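You operate a simulated robot arm through the tools that you are given. There is no shell and no other tool. Be economical: measure what you need, move in short steps, check, and stop when the job is done.

Carry out the task below with a simulated robot arm. There is one attempt and no reset: what you move stays moved.

TASK
Take the cracked seal and put it on the top of the work board.

It is judged by the outcome, as a careful person would: the job done as asked, and still so three seconds after it is handed in. It fails if anything else is knocked over, pushed out of place, dropped, spilled or broken.

THE ROBOT
A 6-joint arm with a two-finger parallel gripper, fixed in place. Base frame: the origin is at the foot of the arm, x ahead of it, y to its left, z up; the work surface is at about z = 829. Lengths are in mm, angles in degrees, forces in N, time in s.
With the tool pointing down near the work surface it reaches from about 260 to 680 mm from the base axis. Its first joint turns from -66.0 to 66.0 degrees. Payload 2.9 kg.
Tool frame: the origin (TCP) lies between the finger pads and is the grasp point; the fingertips stand 30 mm ahead of it; z points along the fingers, y is the line along which they close. The gripper opens to 110 mm. The fingers are 20 mm wide and 10 mm thick; the gripper's body (48 by 112 mm) begins 55 mm behind the TCP.
Orientation is that of the tool frame in the base frame, as a unit quaternion [x, y, z, w]. With the fingers straight down and closing along the base's y, the tool's x points along the base's -x, its y along +y and its z along -z.

THE INTERFACE
- The arm moves only by the tool nudge_tool. Its argument "rows" is one flat list of numbers, 7 for each row, row after row: the turn, a rotation vector about the base's x, y, z in units of 8 degrees (1.0 is 8 degrees), then the shift along the base's x, y, z in units of 30 mm (1.0 is 30 mm), then the closure, from 0 (fully open) to 1 (shut). In form: [ax, ay, az, dx, dy, dz, fingers, ax, ay, az, dx, dy, dz, fingers, ...]. A call has 1 to 8 rows; each row shifts and turns the commanded pose from where the row before left it. A call with a number of a shift or a turn outside -1 to 1 is refused whole. A row lasts 0.2 s, in which the tool goes at most 50 mm and 8.6 degrees; a call with a longer step from one row to the next is refused whole, and so is a gripper value outside its range. A pose out of reach is approached as far as the arm can. The call stops where the force on the tool passes 40 N (or 10 N more than at its start, if that is more) or the arm is blocked; 0.2 s more then pass. The fingers move at their own pace (about 108 mm/s each) and stop on an object; they squeeze with about 30 N. The grip force told is the motor's: it shows also when the fingers shut on nothing. Time passes only in rows, and 0.2 s behind the last, so rows that do not move let the fingers close. It gives the time, the measured TCP pose, the force on the tool (base axes), the opening and the grip force at its end, in the units of the frame above (readings bear some noise), and new pictures: "show" is both (left out), scene, wrist or none.
- Cameras (640 x 400 px; columns grow to the right, rows downward): "scene" is fixed at [79.1, 442, 1373.4]; the picture's right is [-0.71, -0.71, 0.00], its down [-0.47, 0.47, -0.74] and it looks along [0.52, -0.52, -0.67] (base axes); focal length 323 px, centre (320, 200). "wrist" rides on the gripper at [-36, 0, -57] in the tool frame; the picture's right is [0.00, -1.00, 0.00], its down [0.97, 0.00, -0.24] and it looks along [0.24, 0.00, 0.97] (tool axes); focal length 218 px, centre (320, 200).
- pixel_to_xyz(camera, pixels): there is no depth. For up to 12 entries [column, row, z] of the newest picture of that camera ("zoom" is the newest enlarged one), the place [x, y] in the base frame at which the ray of that pixel passes the height z, good to about 2 mm. No time passes.
- enlarge(camera, box): a new picture of the part [left, top, right, bottom] of that camera's present view, enlarged. No time passes.
- close_job(): hands the job in; it is judged then, once.

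Work in short steps. Measure before you move; look again where a grasp or a placing could have gone wrong, and mend it. You have 60 turns and 120 pictures in all, the two below and enlarged ones among them. Open the gripper and draw the arm clear of the work before you hand the job in, unless the task says otherwise; then end with one line.

The tools are called as name(argument=value, ...) on one line, values as JSON. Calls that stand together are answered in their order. nudge_tool: Moves the arm, as the interface text tells. Its arguments: {"type":"object","properties":{"rows":{"type":"array","items":{"type":"number"}},"show":{"type":"string","enum":["both","scene","wrist","none"]}},"required":["rows"]} The other tools are called the same way: pixel_to_xyz (camera, pixels) gives the place at which the rays of pixels pass given heights; enlarge (camera, box) takes an enlarged picture of a part of a camera's view; close_job () hands the job in.

At the start:

```text
clock: 0.0
tool_pos: [470.2, 72.8, 998.2]
orientation: [0.0, 1.0, -0.001, -0.001]
contact_force: [0.0, 0.4, 0.7]
finger_gap: 109.8
finger_force: 0.1
```

scene: 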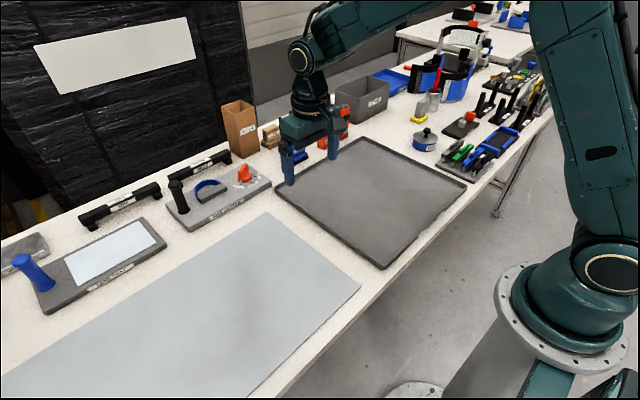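
wrist: 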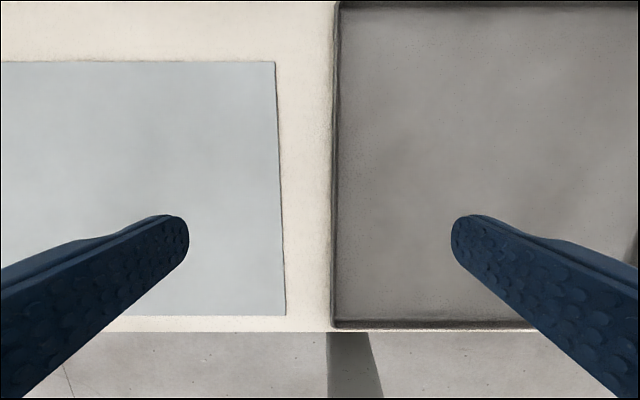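

I need to find the cracked seal and the work board, so I'll enlarge parts of the scene first.

enlarge(camera="scene", box=[0, 140, 280, 315])

enlarge(camera="scene", box=[220, 60, 400, 172])

enlarge(camera="scene", box=[390, 40, 550, 190])

```text
2.29 times, centred on (140, 228) of scene
```

zoom: 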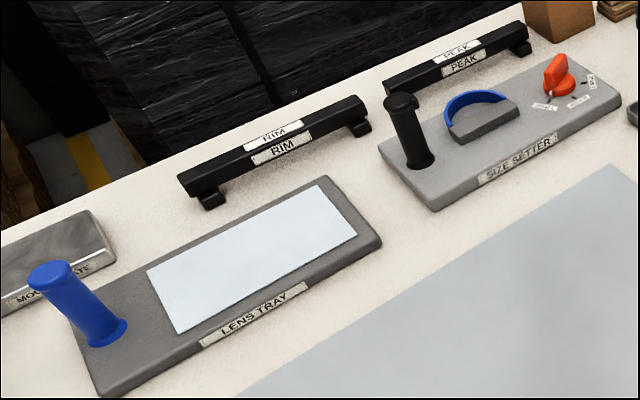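

```text
3.56 times, centred on (310, 116) of scene
```

zoom: 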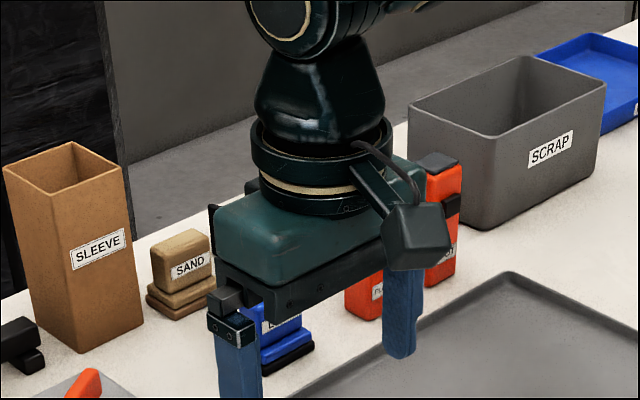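

```text
2.67 times, centred on (470, 115) of scene
```

zoom: 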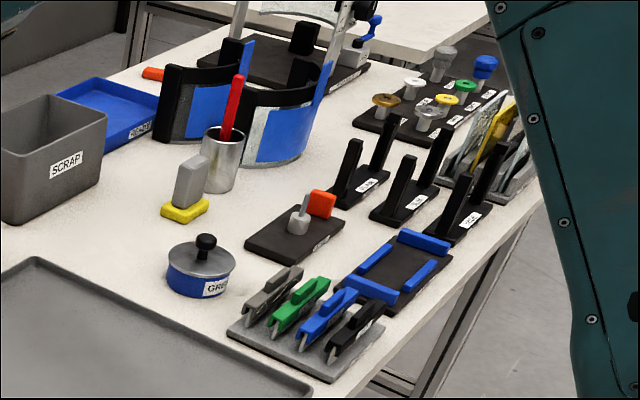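

enlarge(camera="scene", box=[470, 50, 550, 100])

enlarge(camera="scene", box=[400, 20, 500, 82])

enlarge(camera="scene", box=[430, 90, 530, 180])

enlarge(camera="scene", box=[440, 0, 560, 60])

```text
8.00 times, centred on (510, 75) of scene
```

zoom: 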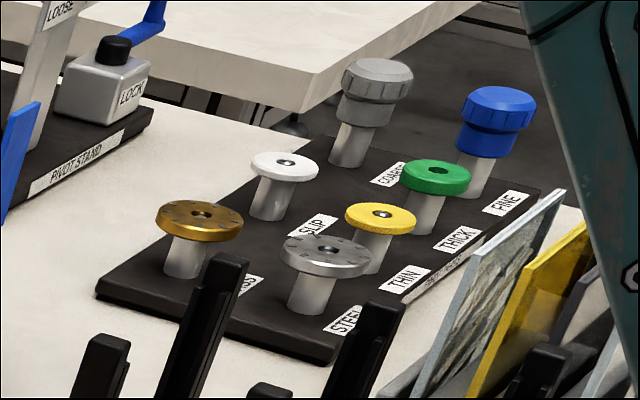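

```text
6.40 times, centred on (450, 51) of scene
```

zoom: 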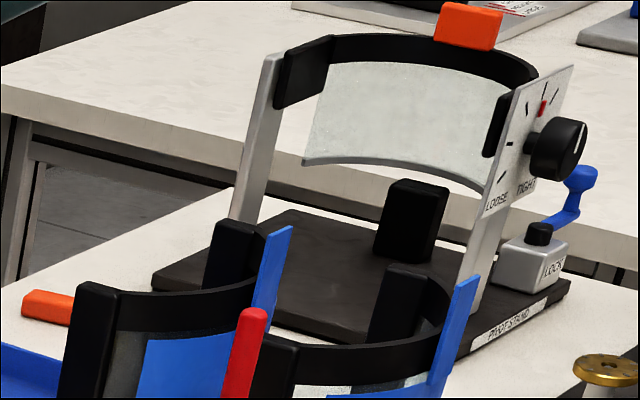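

```text
4.44 times, centred on (480, 135) of scene
```

zoom: 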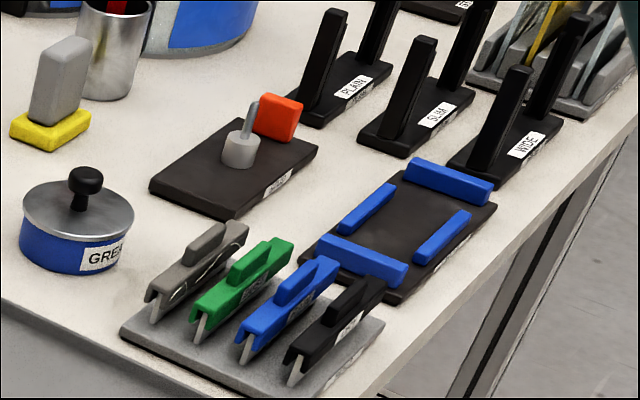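

```text
5.33 times, centred on (500, 30) of scene
```

zoom: 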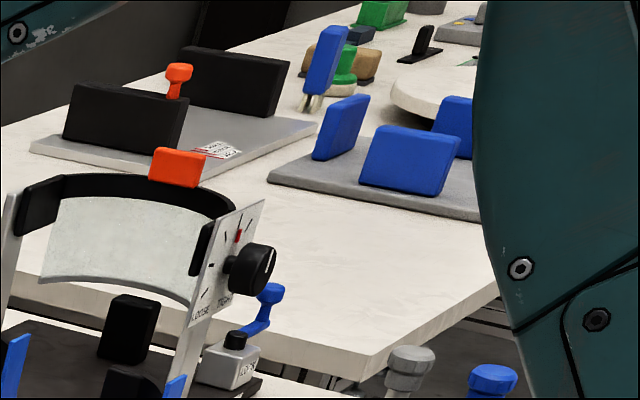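

enlarge(camera="scene", box=[455, 135, 515, 185])

enlarge(camera="scene", box=[260, 130, 480, 270])

enlarge(camera="scene", box=[480, 90, 540, 140])

enlarge(camera="scene", box=[0, 200, 370, 400])

```text
8.00 times, centred on (485, 160) of scene
```

zoom: 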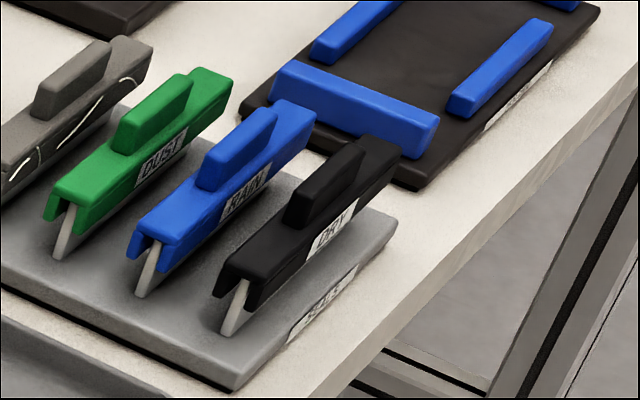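

```text
2.86 times, centred on (370, 200) of scene
```

zoom: 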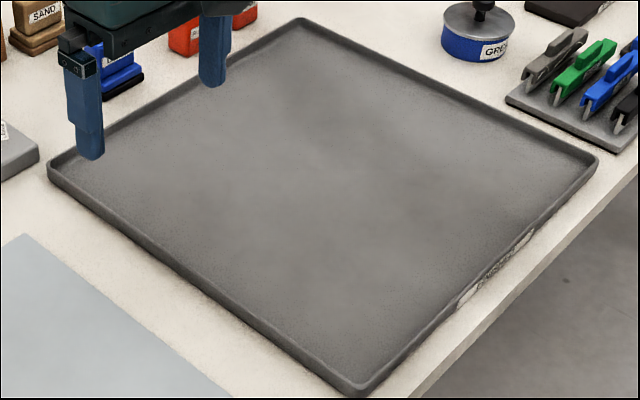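

```text
8.00 times, centred on (510, 115) of scene
```

zoom: 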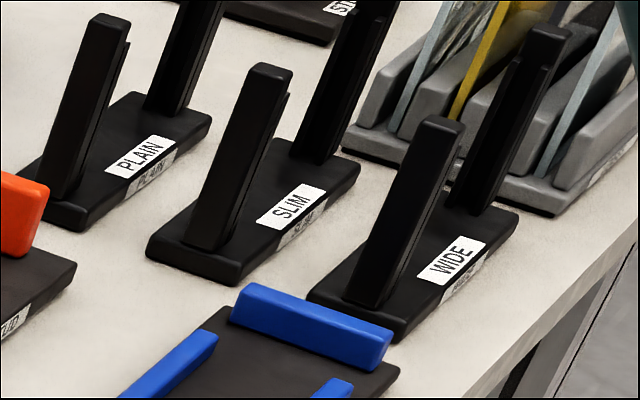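

```text
1.73 times, centred on (185, 300) of scene
```

zoom: 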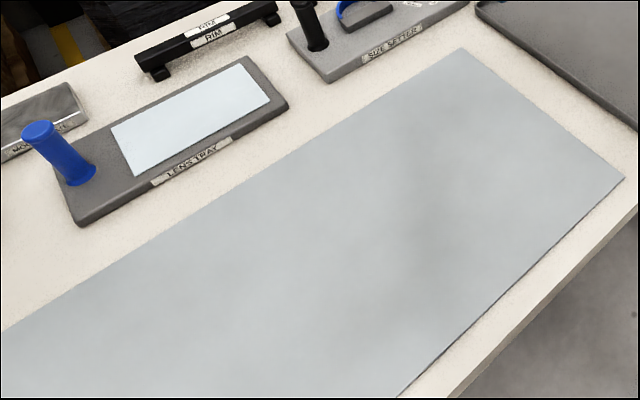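

enlarge(camera="scene", box=[410, 205, 455, 240])

enlarge(camera="scene", box=[440, 130, 490, 180])

pixel_to_xyz(camera="scene", pixels=[[275, 187, 835], [366, 138, 835], [467, 182, 835], [385, 268, 835], [435, 163, 835], [473, 183, 835], [498, 160, 835]])

```text
11.43 times, centred on (432, 222) of scene
```

zoom: 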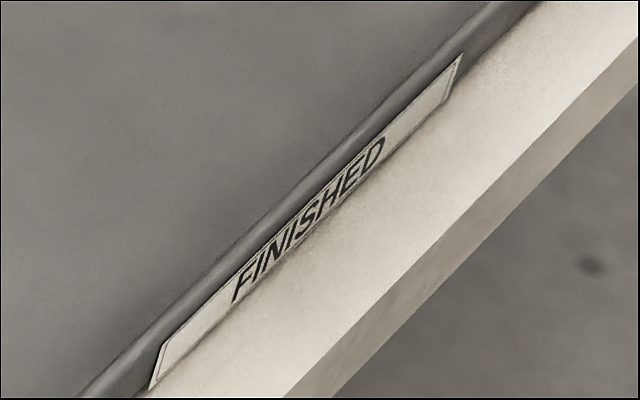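

```text
8.00 times, centred on (465, 155) of scene
```

zoom: 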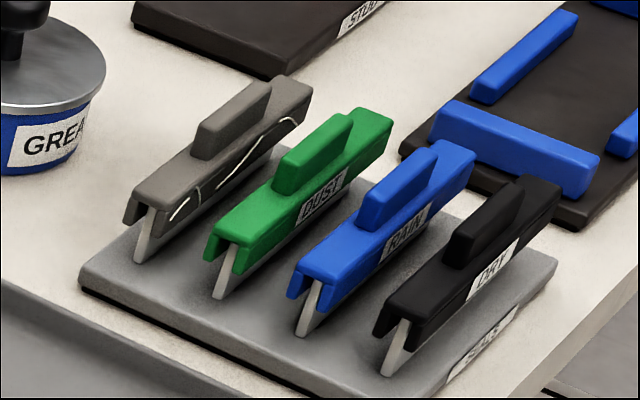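

```text
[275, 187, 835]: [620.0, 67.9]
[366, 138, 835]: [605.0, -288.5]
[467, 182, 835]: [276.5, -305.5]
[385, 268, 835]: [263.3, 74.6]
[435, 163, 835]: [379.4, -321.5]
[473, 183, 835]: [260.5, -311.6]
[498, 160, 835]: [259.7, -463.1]
```

The grey seal (452,152) has white crack lines, while its neighbours read DUST, RAIN and DRY, so it is the cracked one. The dark tray reads FINISHED, so the pale sheet is probably the work board. I'll check the remaining labels and move toward the rack at height, yawing so the fingers close along x.

nudge_tool(rows=[0, 0, -0.703, -0.198, -0.954, 0, 0, 0, 0, -0.703, -0.198, -0.954, 0, 0, 0, 0, -0.703, -0.198, -0.954, 0, 0, 0, 0, -0.703, -0.198, -0.954, 0, 0, 0, 0, -0.703, -0.198, -0.954, 0, 0, 0, 0, -0.703, -0.198, -0.954, 0, 0, 0, 0, -0.703, -0.198, -0.954, 0, 0, 0, 0, -0.703, -0.198, -0.954, 0, 0], show="both")

enlarge(camera="scene", box=[490, 125, 540, 165])

enlarge(camera="scene", box=[0, 225, 60, 275])

```text
clock: 1.8
tool_pos: [424.0, -156.2, 997.5]
orientation: [0.383, 0.924, 0.0, 0.001]
contact_force: [0.3, 0.4, 0.7]
finger_gap: 109.8
finger_force: 0.1
```

scene: 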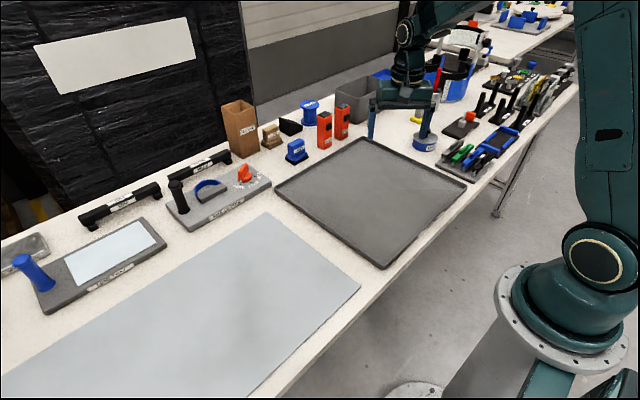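
wrist: 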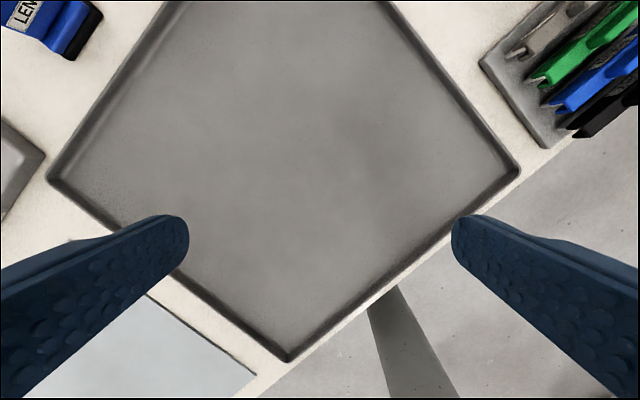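

```text
10.00 times, centred on (515, 145) of scene
```

zoom: 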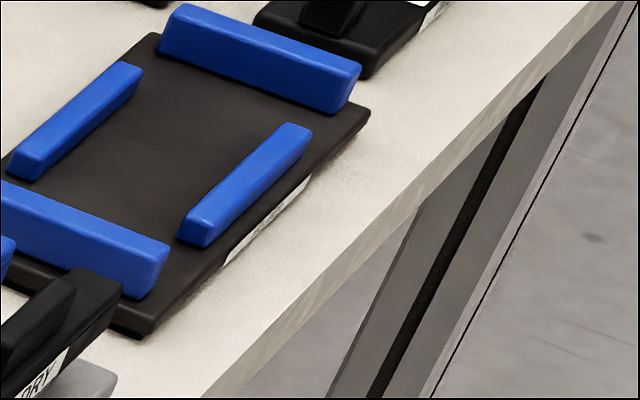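

```text
8.00 times, centred on (30, 250) of scene
```

zoom: 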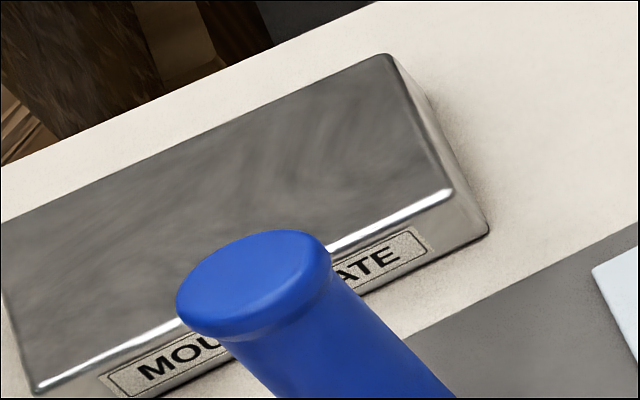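

The rack comes into view at the wrist's top right. I'll continue the move to be above it.

nudge_tool(rows=[0, 0, -0.703, -0.198, -0.954, 0, 0, 0, 0, -0.703, -0.198, -0.954, 0, 0, 0, 0, -0.703, -0.198, -0.954, 0, 0, 0, 0, -0.703, -0.198, -0.954, 0, 0, 0, 0, -0.703, -0.198, -0.954, 0, 0, 0, 0, -0.703, -0.198, -0.954, 0, 0, 0, 0, -0.703, -0.198, -0.954, 0, 0, 0, 0, -0.703, -0.198, -0.954, 0, 0], show="both")

enlarge(camera="wrist", box=[200, 0, 520, 200])

```text
clock: 3.6
tool_pos: [375.0, -385.6, 1001.7]
orientation: [0.707, 0.707, 0.001, 0.0]
contact_force: [0.1, 0.1, 0.5]
finger_gap: 109.7
finger_force: 0.1
```

scene: 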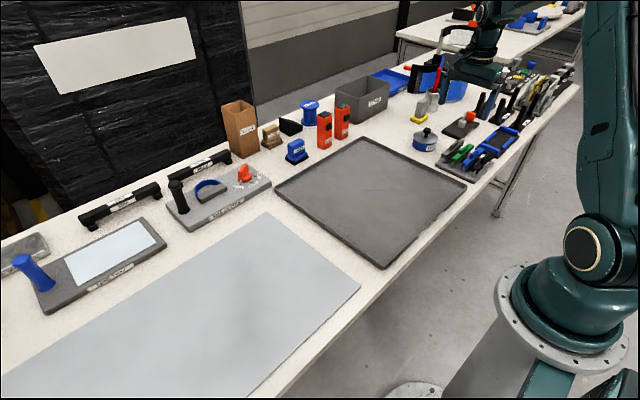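
wrist: 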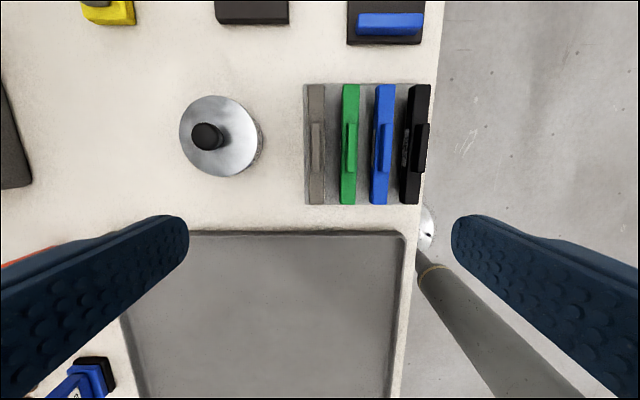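

```text
2.00 times, centred on (360, 100) of wrist
```

zoom: 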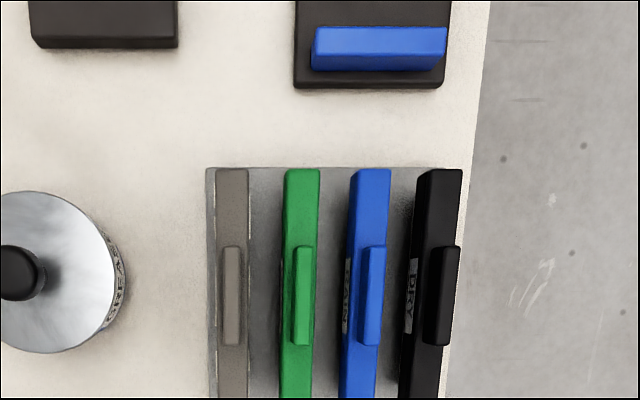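

pixel_to_xyz(camera="wrist", pixels=[[316, 148, 860], [316, 148, 880], [316, 148, 900], [316, 123, 880], [316, 173, 880], [350, 148, 880], [317, 84, 870], [317, 204, 870], [309, 150, 870], [325, 150, 870]])

pixel_to_xyz(camera="scene", pixels=[[454, 143.5, 860], [454, 143.5, 870], [454, 143.5, 880], [454, 143.5, 900]])

enlarge(camera="scene", box=[435, 130, 485, 180])

```text
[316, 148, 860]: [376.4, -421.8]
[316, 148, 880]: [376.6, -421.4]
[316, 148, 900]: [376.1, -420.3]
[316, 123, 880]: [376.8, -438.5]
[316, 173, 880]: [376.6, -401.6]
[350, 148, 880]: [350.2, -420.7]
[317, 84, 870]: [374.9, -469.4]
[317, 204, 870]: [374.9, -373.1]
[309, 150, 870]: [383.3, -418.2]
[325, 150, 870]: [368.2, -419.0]
```

```text
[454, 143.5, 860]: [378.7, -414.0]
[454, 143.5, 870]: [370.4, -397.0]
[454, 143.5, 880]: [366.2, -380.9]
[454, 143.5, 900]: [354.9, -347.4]
```

```text
8.00 times, centred on (460, 155) of scene
```

zoom: 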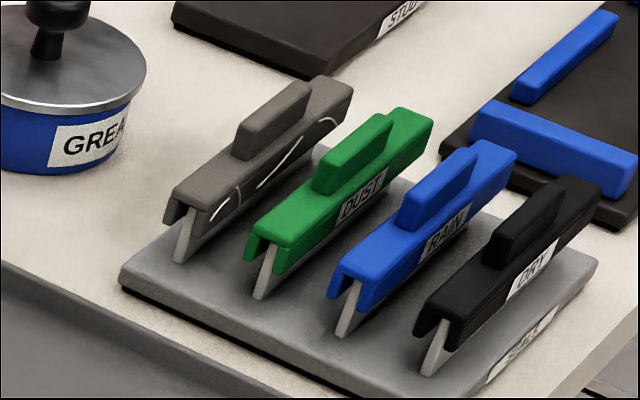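

pixel_to_xyz(camera="wrist", pixels=[[305, 205, 838], [305, 84, 838], [407, 231, 838], [192, 131, 829], [317, 204, 875], [317, 84, 875]])

pixel_to_xyz(camera="zoom", pixels=[[120, 275, 838], [318, 148, 838], [187, 195, 860], [187, 195, 870], [187, 195, 850], [335, 85, 860], [335, 85, 870], [180, 262, 838]])

pixel_to_xyz(camera="scene", pixels=[[467, 182, 838], [275, 187, 838]])

```text
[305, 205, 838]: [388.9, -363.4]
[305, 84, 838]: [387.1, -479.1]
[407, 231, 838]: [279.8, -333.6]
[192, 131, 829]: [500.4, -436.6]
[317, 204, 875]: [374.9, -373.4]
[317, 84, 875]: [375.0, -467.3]
```

```text
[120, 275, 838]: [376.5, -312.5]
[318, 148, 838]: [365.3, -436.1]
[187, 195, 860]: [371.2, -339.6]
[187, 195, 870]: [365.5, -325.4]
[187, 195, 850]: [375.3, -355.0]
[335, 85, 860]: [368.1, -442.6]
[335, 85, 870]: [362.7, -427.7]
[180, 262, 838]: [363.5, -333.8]
```

```text
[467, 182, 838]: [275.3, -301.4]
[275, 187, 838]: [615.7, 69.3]
```

Scene and wrist rays agree only if the surfaces lie about 15–20 mm lower than stated (tray rim about 815, seal tab top about 857). The tab centre is near (376,-421). I'll go above it with the fingers part closed, staying high.

nudge_tool(rows=[0, 0, 0, 0, -0.4, -0.7, 0.5, 0, 0, 0, 0.05, -0.4, -0.7, 0.8, 0, 0, 0, 0, -0.4, -0.7, 0.8, 0, 0, 0, 0, 0, -0.4, 0.8], show="both")

enlarge(camera="wrist", box=[220, 120, 420, 245])

```text
clock: 4.6
tool_pos: [374.6, -422.0, 923.7]
orientation: [0.707, 0.708, 0.001, 0.0]
contact_force: [0.0, 0.9, -0.2]
finger_gap: 21.9
finger_force: 0.0
```

scene: 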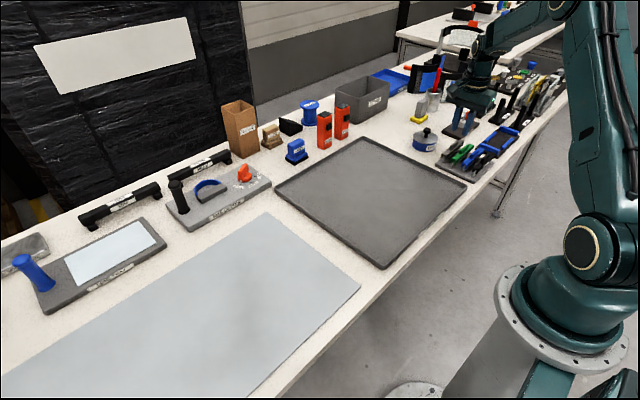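
wrist: 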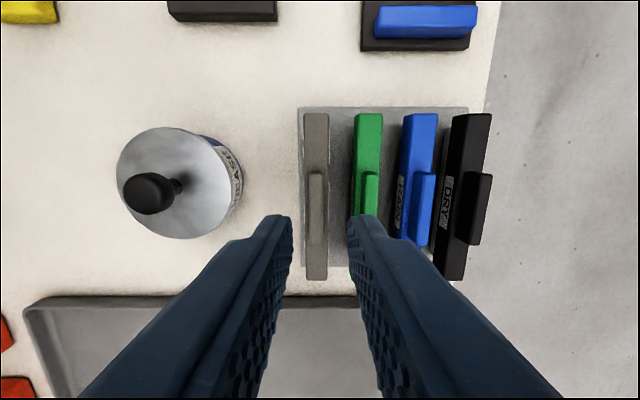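

```text
3.20 times, centred on (320, 182) of wrist
```

zoom: 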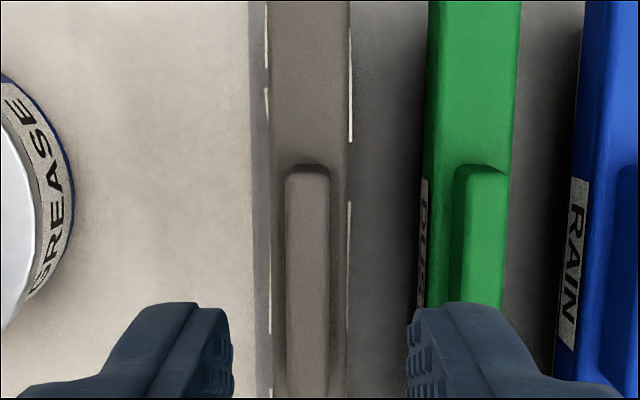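

pixel_to_xyz(camera="wrist", pixels=[[316, 175, 857], [316, 245, 857], [316, 115, 845], [316, 279, 845], [368, 200, 857], [309.2, 190, 857], [323, 190, 857], [302.5, 190, 845], [330, 190, 845], [405, 268, 812], [452, 296, 815]])

pixel_to_xyz(camera="scene", pixels=[[367, 138, 815], [265, 212, 812], [360, 288, 812], [275, 187, 815], [385, 268, 815]])

```text
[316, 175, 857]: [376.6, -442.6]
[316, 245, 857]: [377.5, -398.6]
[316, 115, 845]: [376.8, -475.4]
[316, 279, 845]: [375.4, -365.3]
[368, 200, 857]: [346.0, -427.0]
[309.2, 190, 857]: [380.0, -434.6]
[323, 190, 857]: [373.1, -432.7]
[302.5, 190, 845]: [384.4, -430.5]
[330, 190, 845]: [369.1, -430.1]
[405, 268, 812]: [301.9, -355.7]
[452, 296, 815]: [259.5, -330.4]
```

```text
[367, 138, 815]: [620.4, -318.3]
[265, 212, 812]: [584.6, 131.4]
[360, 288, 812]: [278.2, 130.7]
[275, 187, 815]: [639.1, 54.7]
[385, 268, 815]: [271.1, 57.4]
```

The tab is at x 373–380, y -443…-399, and the green tab is 30 mm away, so a 22 mm opening has clearance. I'll centre and descend partway, then check.

nudge_tool(rows=[0, 0, 0, 0.08, 0.03, 0, 0.8, 0, 0, 0, 0, 0, -0.6, 0.8, 0, 0, 0, 0, 0, -0.6, 0.8], show="both")

enlarge(camera="wrist", box=[240, 180, 400, 280])

enlarge(camera="scene", box=[430, 110, 490, 170])

```text
clock: 5.4
tool_pos: [378.7, -418.7, 887.2]
orientation: [0.707, 0.707, 0.001, 0.0]
contact_force: [-0.6, 0.2, 0.7]
finger_gap: 22.1
finger_force: 0.1
```

scene: 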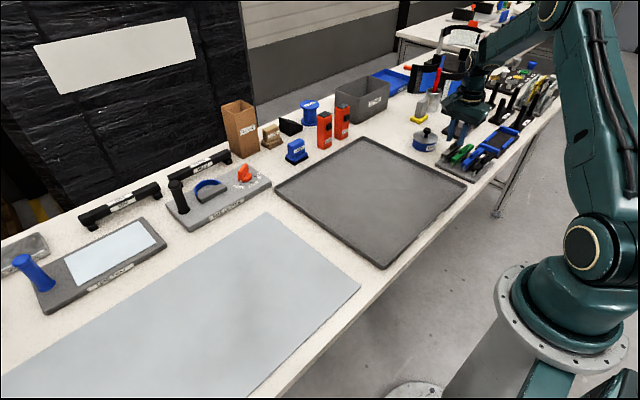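
wrist: 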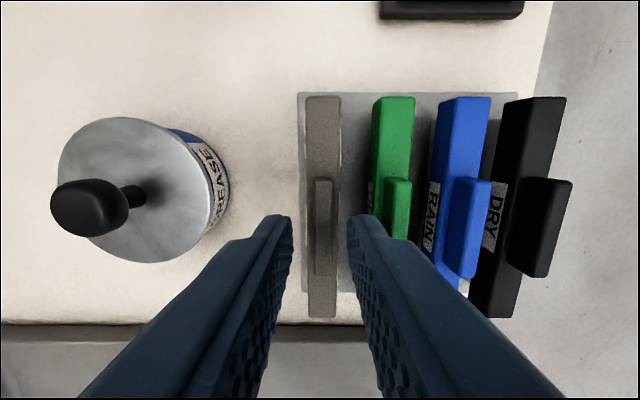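

```text
4.00 times, centred on (320, 230) of wrist
```

zoom: 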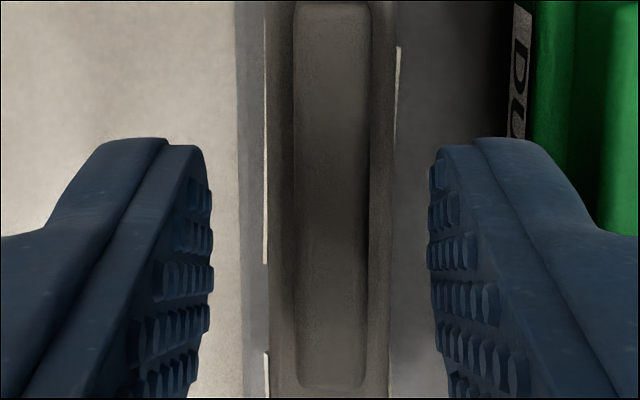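

```text
6.67 times, centred on (460, 140) of scene
```

zoom: 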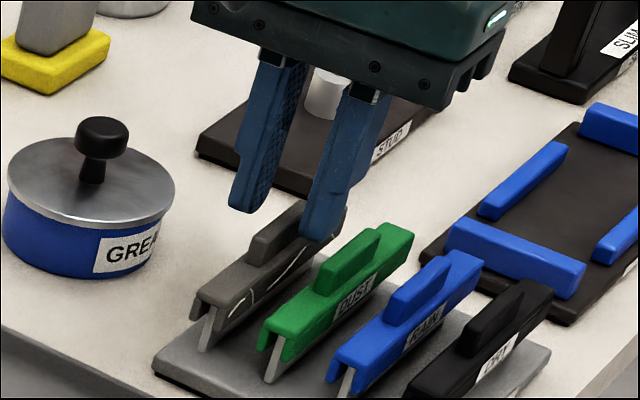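

The fingers straddle the tab evenly (tab col ~322, finger midpoint 320). I'll go down 9 mm, then close.

nudge_tool(rows=[0, 0, 0, -0.03, -0.03, -0.15, 0.8, 0, 0, 0, 0, 0, -0.15, 0.8, 0, 0, 0, 0, 0, 0, 0.8], show="none")

enlarge(camera="wrist", box=[240, 180, 400, 280])

enlarge(camera="scene", box=[440, 120, 480, 160])

```text
clock: 6.2
tool_pos: [377.6, -420.7, 876.6]
orientation: [0.706, 0.708, 0.001, 0.0]
contact_force: [-0.9, -0.3, -0.5]
finger_gap: 22.0
finger_force: 0.1
```

```text
4.00 times, centred on (320, 230) of wrist
```

zoom: 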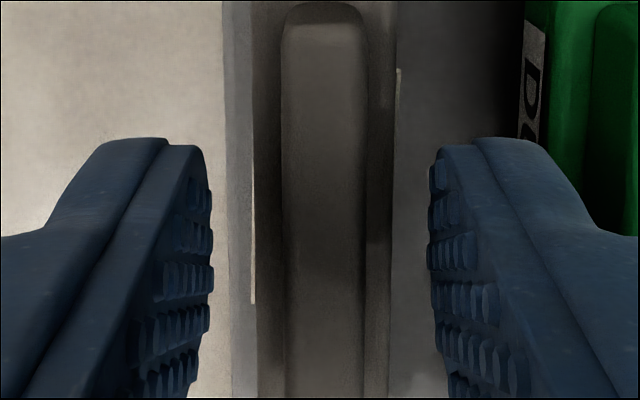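

```text
10.00 times, centred on (460, 140) of scene
```

zoom: 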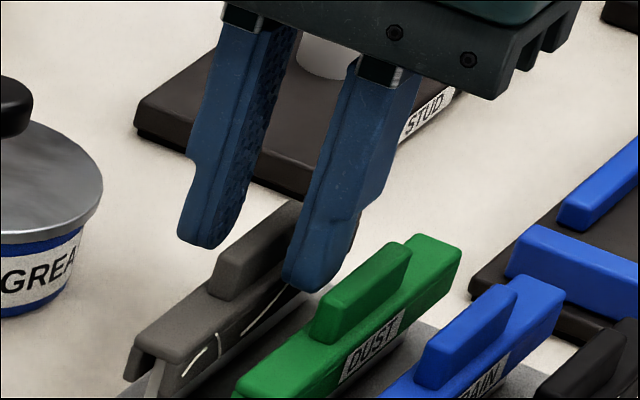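

The tips reach beside the tab, clear of the green seal. Closing.

nudge_tool(rows=[0, 0, 0, 0, 0, 0, 1, 0, 0, 0, 0, 0, 0, 1, 0, 0, 0, 0, 0, 0, 1], show="none")

enlarge(camera="scene", box=[440, 120, 480, 160])

```text
clock: 7.0
tool_pos: [379.4, -420.1, 877.7]
orientation: [0.706, 0.708, 0.001, 0.0]
contact_force: [-0.5, -0.4, 0.4]
finger_gap: 6.7
finger_force: 30.2
```

```text
10.00 times, centred on (460, 140) of scene
```

zoom: 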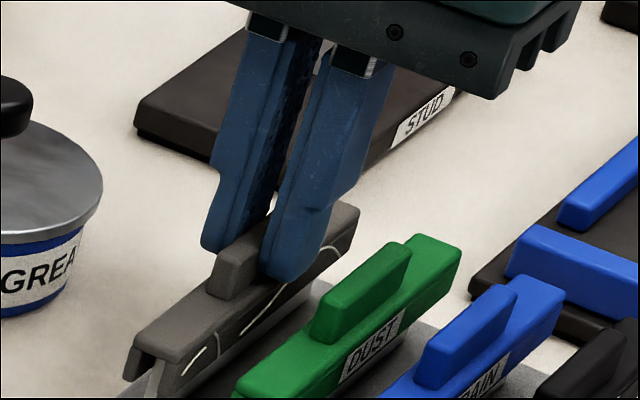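

The grip holds a 6.7 mm tab with 30 N. I'll lift straight up slowly.

nudge_tool(rows=[0, 0, 0, 0, 0, 0.2, 1, 0, 0, 0, 0, 0, 0.3, 1, 0, 0, 0, 0, 0, 0.4, 1, 0, 0, 0, 0, 0, 0.5, 1, 0, 0, 0, 0, 0, 0.6, 1, 0, 0, 0, 0, 0, 0.7, 1, 0, 0, 0, 0, 0, 0.7, 1, 0, 0, 0, 0, 0, 0.6, 1], show="both")

enlarge(camera="scene", box=[430, 80, 510, 180])

```text
clock: 8.8
tool_pos: [378.0, -419.3, 997.5]
orientation: [0.706, 0.708, 0.0, 0.0]
contact_force: [0.0, 0.1, -0.3]
finger_gap: 6.4
finger_force: 30.0
```

scene: 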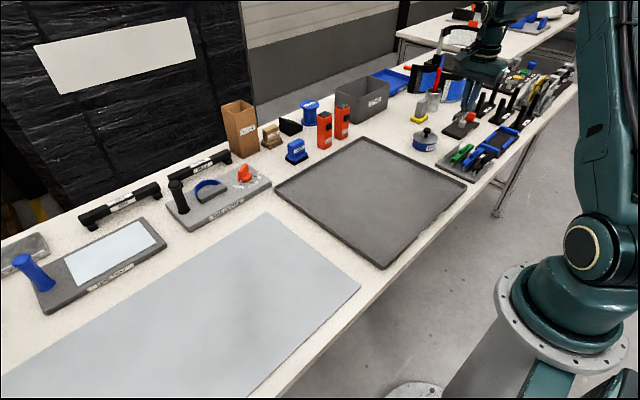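
wrist: 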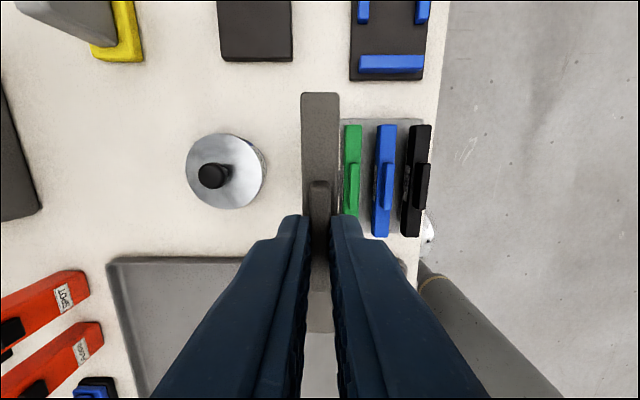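

```text
4.00 times, centred on (470, 130) of scene
```

zoom: 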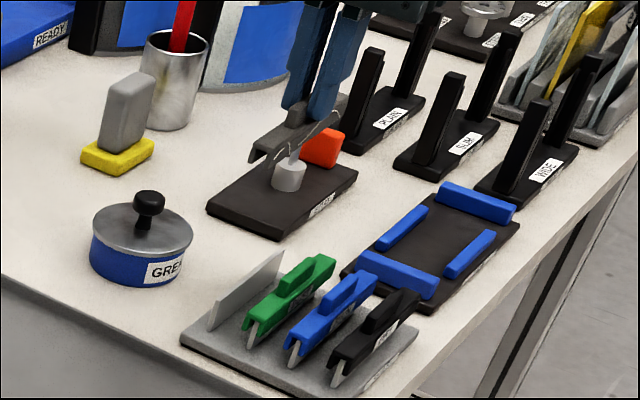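

The seal is lifted and the other seals are untouched. I'll carry it high over the tray to the pale work board (aim x 430, y 230), turning back 90°.

nudge_tool(rows=[0, 0, 0.469, 0.072, 0.9, 0, 1, 0, 0, 0.469, 0.072, 0.9, 0, 1, 0, 0, 0.469, 0.072, 0.9, 0, 1, 0, 0, 0.469, 0.072, 0.9, 0, 1, 0, 0, 0.469, 0.072, 0.9, 0, 1, 0, 0, 0.469, 0.072, 0.9, 0, 1, 0, 0, 0.469, 0.072, 0.9, 0, 1, 0, 0, 0.469, 0.072, 0.9, 0, 1], show="none")

nudge_tool(rows=[0, 0, 0.469, 0.072, 0.9, 0, 1, 0, 0, 0.469, 0.072, 0.9, 0, 1, 0, 0, 0.469, 0.072, 0.9, 0, 1, 0, 0, 0.469, 0.072, 0.9, 0, 1, 0, 0, 0.469, 0.072, 0.9, 0, 1, 0, 0, 0.469, 0.072, 0.9, 0, 1, 0, 0, 0.469, 0.072, 0.9, 0, 1, 0, 0, 0.469, 0.072, 0.9, 0, 1], show="none")

nudge_tool(rows=[0, 0, 0.469, 0.072, 0.9, 0, 1, 0, 0, 0.469, 0.072, 0.9, 0, 1, 0, 0, 0.469, 0.072, 0.9, 0, 1, 0, 0, 0.469, 0.072, 0.9, 0, 1, 0, 0, 0.469, 0.072, 0.9, 0, 1, 0, 0, 0.469, 0.072, 0.9, 0, 1, 0, 0, 0.469, 0.072, 0.9, 0, 1, 0, 0, 0.469, 0.072, 0.9, 0, 1], show="both")

```text
clock: 10.6
tool_pos: [396.1, -203.3, 998.4]
orientation: [0.499, 0.867, 0.0, 0.0]
contact_force: [0.1, 0.6, -0.5]
finger_gap: 6.6
finger_force: 29.9
```

```text
clock: 12.4
tool_pos: [413.8, 13.1, 997.1]
orientation: [0.258, 0.966, 0.0, 0.0]
contact_force: [0.0, -0.1, 0.2]
finger_gap: 6.8
finger_force: 29.9
```

```text
clock: 14.2
tool_pos: [430.0, 227.1, 1000.2]
orientation: [-0.001, 1.0, 0.0, 0.0]
contact_force: [0.7, -0.1, -0.5]
finger_gap: 6.8
finger_force: 30.2
```

scene: 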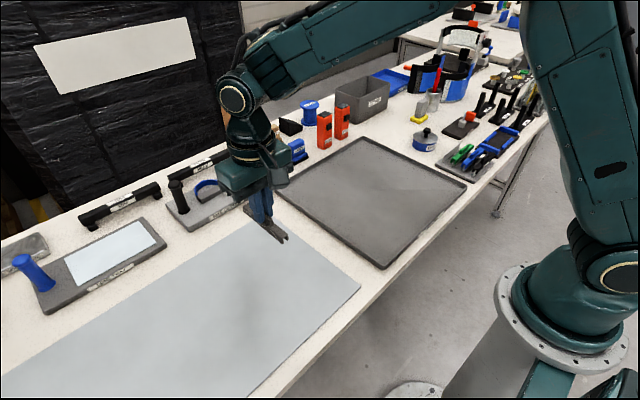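
wrist: 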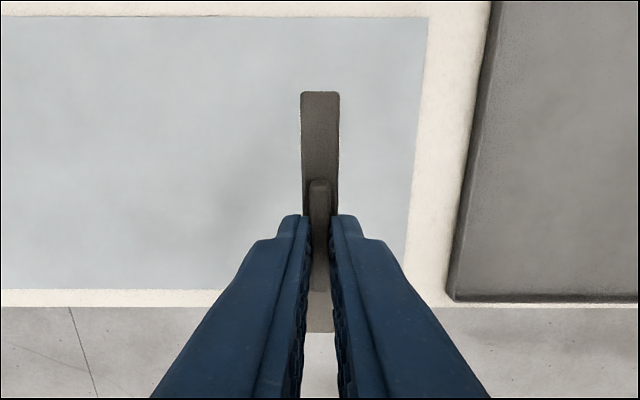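

The seal is above the board. I'll check the board edges and descend part way.

pixel_to_xyz(camera="wrist", pixels=[[350, 16, 812], [250, 288, 812], [412, 200, 812]])

nudge_tool(rows=[0, 0, 0, 0, 0, -0.8, 1, 0, 0, 0, 0, 0, -0.8, 1, 0, 0, 0, 0, 0, -0.8, 1, 0, 0, 0, 0, 0, -0.8, 1, 0, 0, 0, 0, 0, -0.5, 1], show="both")

enlarge(camera="scene", box=[210, 190, 310, 270])

```text
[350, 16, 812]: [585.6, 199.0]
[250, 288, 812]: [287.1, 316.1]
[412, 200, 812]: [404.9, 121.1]
```

```text
clock: 15.4
tool_pos: [430.7, 227.3, 886.5]
orientation: [-0.001, 1.0, -0.001, 0.0]
contact_force: [0.3, -0.5, 0.1]
finger_gap: 6.5
finger_force: 29.8
```

scene: 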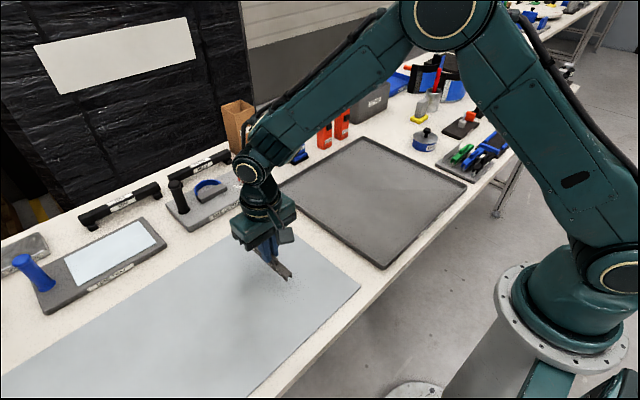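
wrist: 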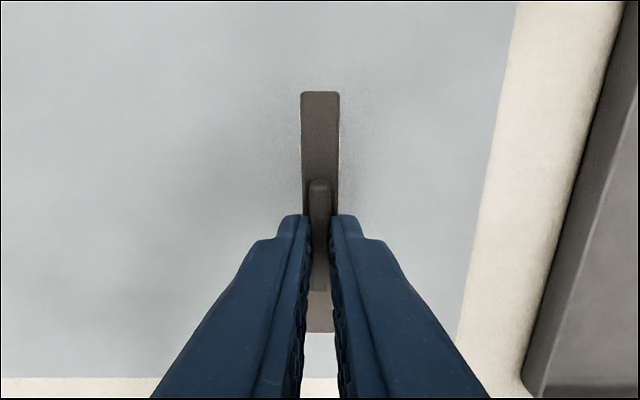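

```text
5.00 times, centred on (260, 230) of scene
```

zoom: 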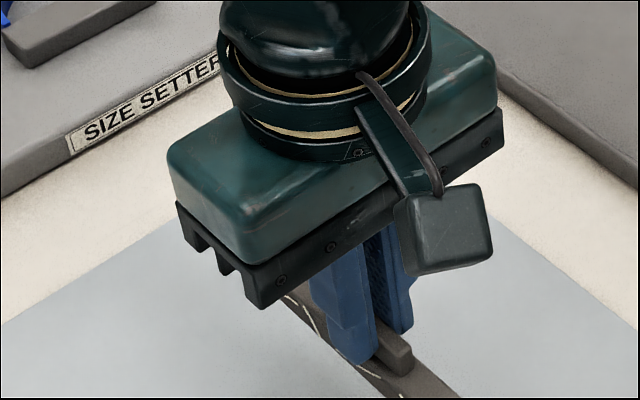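

The seal is level over the board with some clearance left. I'll lower it in small steps while watching force.

nudge_tool(rows=[0, 0, 0, 0, 0, -0.15, 1, 0, 0, 0, 0, 0, -0.15, 1, 0, 0, 0, 0, 0, -0.15, 1, 0, 0, 0, 0, 0, -0.1, 1, 0, 0, 0, 0, 0, -0.1, 1], show="none")

enlarge(camera="scene", box=[250, 240, 310, 300])

```text
clock: 16.6
tool_pos: [430.9, 228.3, 867.5]
orientation: [0.0, 1.0, 0.0, -0.001]
contact_force: [0.1, -0.8, -0.6]
finger_gap: 6.7
finger_force: 30.6
```

```text
6.67 times, centred on (280, 270) of scene
```

zoom: 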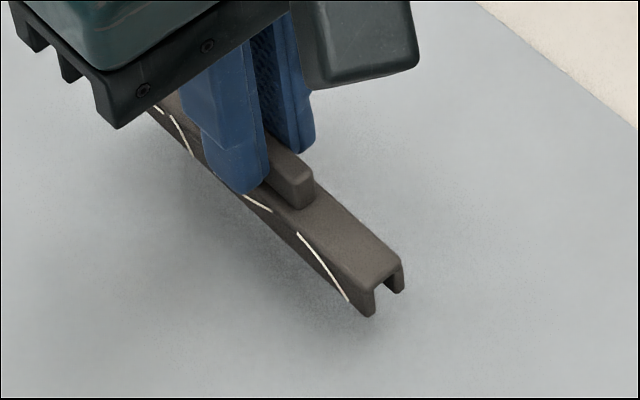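

Still hanging just above (soft shadow); continue down in 2 mm steps.

nudge_tool(rows=[0, 0, 0, 0, 0, -0.07, 1, 0, 0, 0, 0, 0, -0.07, 1, 0, 0, 0, 0, 0, -0.07, 1, 0, 0, 0, 0, 0, -0.07, 1], show="none")

enlarge(camera="scene", box=[250, 240, 310, 300])

```text
clock: 17.6
tool_pos: [431.8, 227.6, 859.4]
orientation: [-0.001, 1.0, 0.0, 0.0]
contact_force: [0.0, -0.4, -0.8]
finger_gap: 6.7
finger_force: 29.9
```

```text
6.67 times, centred on (280, 270) of scene
```

zoom: 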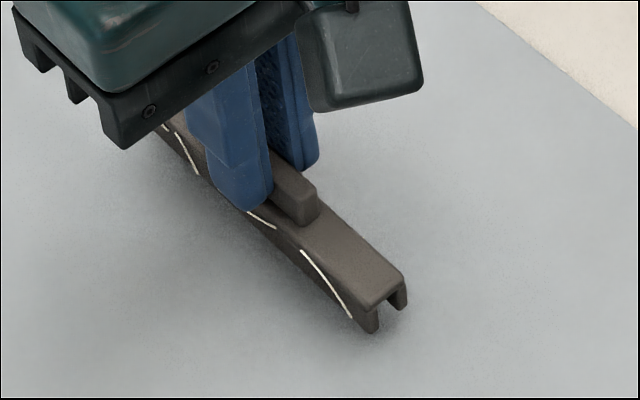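

nudge_tool(rows=[0, 0, 0, 0, 0, -0.05, 1, 0, 0, 0, 0, 0, -0.05, 1, 0, 0, 0, 0, 0, -0.05, 1, 0, 0, 0, 0, 0, -0.05, 1], show="none")

enlarge(camera="scene", box=[250, 240, 310, 300])

```text
clock: 18.6
tool_pos: [429.9, 227.4, 853.9]
orientation: [-0.001, 1.0, 0.0, 0.0]
contact_force: [0.2, 1.3, -0.3]
finger_gap: 6.4
finger_force: 30.3
```

```text
6.67 times, centred on (280, 270) of scene
```

zoom: 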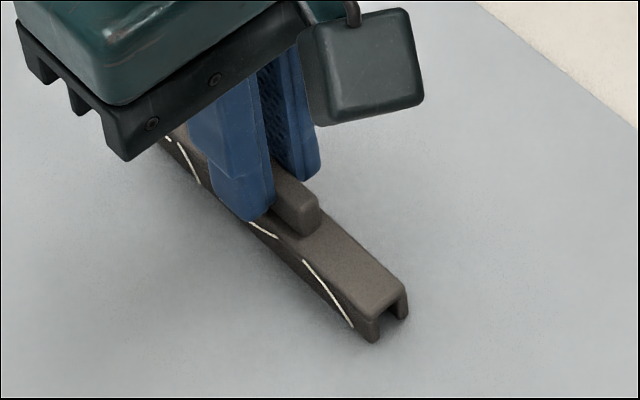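

Shadow is tightening but there is no contact force yet; a little further at 1.2 mm per row.

nudge_tool(rows=[0, 0, 0, 0, 0, -0.04, 1, 0, 0, 0, 0, 0, -0.04, 1, 0, 0, 0, 0, 0, -0.04, 1], show="none")

enlarge(camera="scene", box=[250, 240, 310, 300])

```text
clock: 19.4
tool_pos: [430.5, 228.5, 851.9]
orientation: [-0.001, 1.0, 0.001, 0.001]
contact_force: [-9.4, -3.3, 31.1]
finger_gap: 6.7
finger_force: 30.4
```

```text
6.67 times, centred on (280, 270) of scene
```

zoom: 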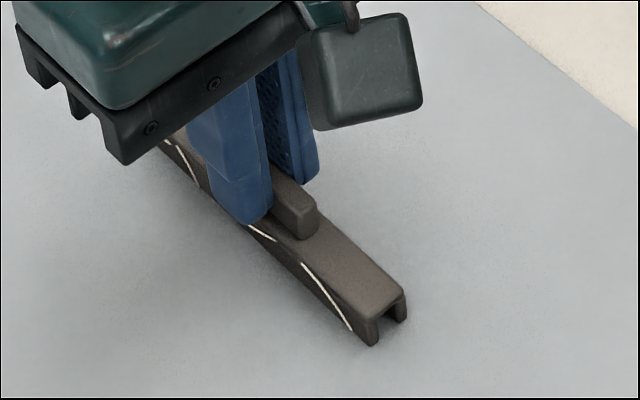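

Contact at TCP z ≈ 852 (31 N up). I'll ease up 2 mm to relieve the press, then open slightly.

nudge_tool(rows=[0, 0, 0, 0, 0, 0.05, 1, 0, 0, 0, 0, 0, 0, 1], show="none")

```text
clock: 20.0
tool_pos: [432.0, 227.2, 852.3]
orientation: [-0.001, 1.0, 0.001, 0.002]
contact_force: [-4.5, -0.5, 25.0]
finger_gap: 6.8
finger_force: 30.0
```

nudge_tool(rows=[0, 0, 0, 0, 0, 0.04, 1, 0, 0, 0, 0, 0, 0, 1], show="none")

```text
clock: 20.6
tool_pos: [431.6, 228.9, 852.1]
orientation: [-0.001, 1.0, 0.0, 0.001]
contact_force: [2.2, 3.0, 7.7]
finger_gap: 6.7
finger_force: 29.8
```

Pressing is down to 8 N, so the seal rests on the board. Opening slowly.

nudge_tool(rows=[0, 0, 0, 0, 0, 0, 0.88, 0, 0, 0, 0, 0, 0, 0.8, 0, 0, 0, 0, 0, 0, 0.7, 0, 0, 0, 0, 0, 0, 0.7], show="none")

enlarge(camera="scene", box=[250, 240, 310, 300])

```text
clock: 21.6
tool_pos: [431.0, 228.3, 853.5]
orientation: [-0.001, 1.0, 0.0, 0.0]
contact_force: [0.7, -0.1, 0.0]
finger_gap: 32.8
finger_force: 0.0
```

```text
6.67 times, centred on (280, 270) of scene
```

zoom: 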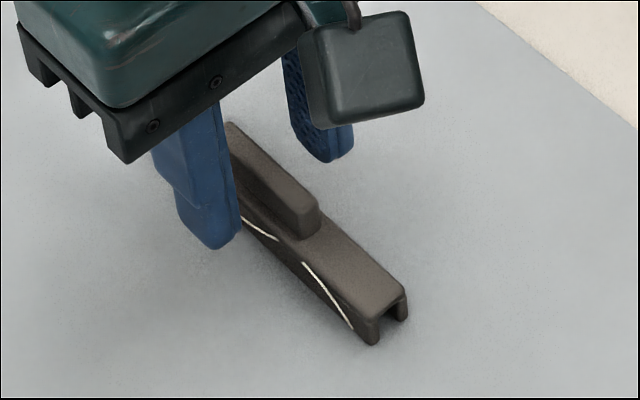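

Released and standing upright. I'll lift straight up and clear.

nudge_tool(rows=[0, 0, 0, 0, 0, 0.4, 0.7, 0, 0, 0, 0, 0, 0.8, 0.7, 0, 0, 0, 0, 0, 1, 0.5, 0, 0, 0, 0, 0, 1, 0.2, 0, 0, 0, 0, 0, 1, 0, 0, 0, 0, 0, -0.8, 0.6, 0, 0, 0, 0, 0, -0.8, 0, 0, 0, 0, 0, 0, -0.8, 0, 0], show="both")

enlarge(camera="scene", box=[220, 210, 320, 300])

enlarge(camera="scene", box=[400, 80, 540, 190])

```text
clock: 23.4
tool_pos: [431.5, 156.2, 994.9]
orientation: [-0.001, 1.0, 0.0, -0.001]
contact_force: [0.1, -0.6, 0.1]
finger_gap: 110.2
finger_force: 0.0
```

scene: 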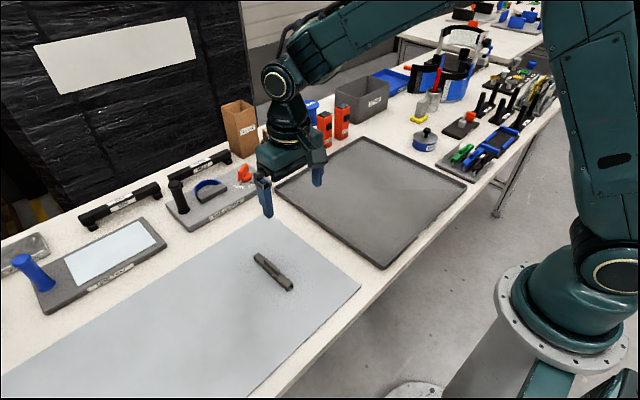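
wrist: 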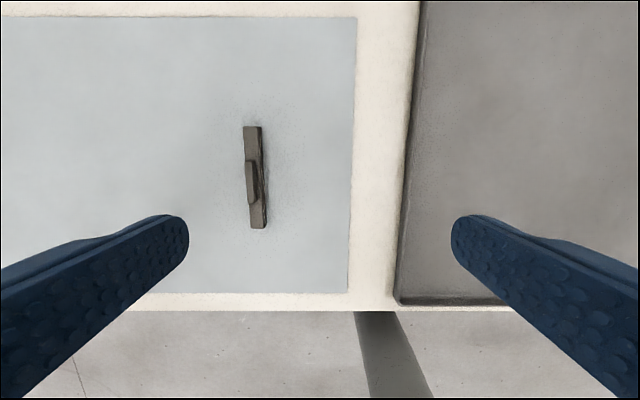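

```text
4.44 times, centred on (270, 255) of scene
```

zoom: 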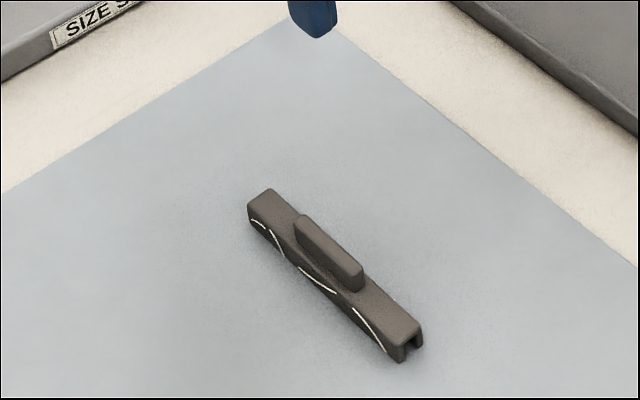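

```text
3.64 times, centred on (470, 135) of scene
```

zoom: 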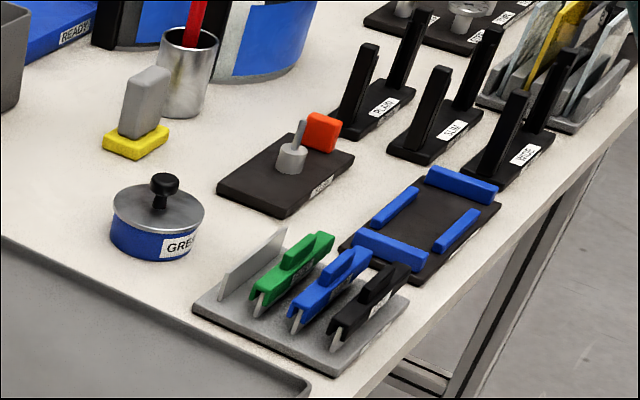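

The seal stands upright on the board and everything else is in place. One last check: the label on the blue-barred jig and any label on the pale board.

enlarge(camera="scene", box=[505, 135, 525, 150])

enlarge(camera="scene", box=[240, 280, 370, 400])

```text
16.00 times, centred on (515, 142) of scene
```

zoom: 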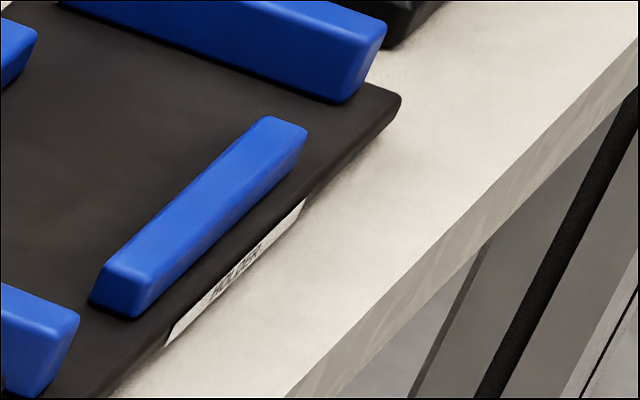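

```text
3.33 times, centred on (305, 340) of scene
```

zoom: 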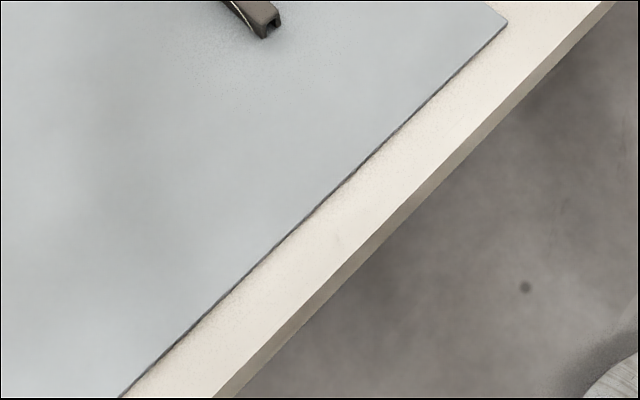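

The jig's label looks like a single word, something like "HOLDER", so the pale board is the work board. Handing in.

close_job()

```text
The job is handed in.
```

The cracked grey seal is standing upright on top of the pale work board; that board has no label, so I identified it by ruling out the labelled items. The gripper is open and clear, and the last pictures show nothing else moved.
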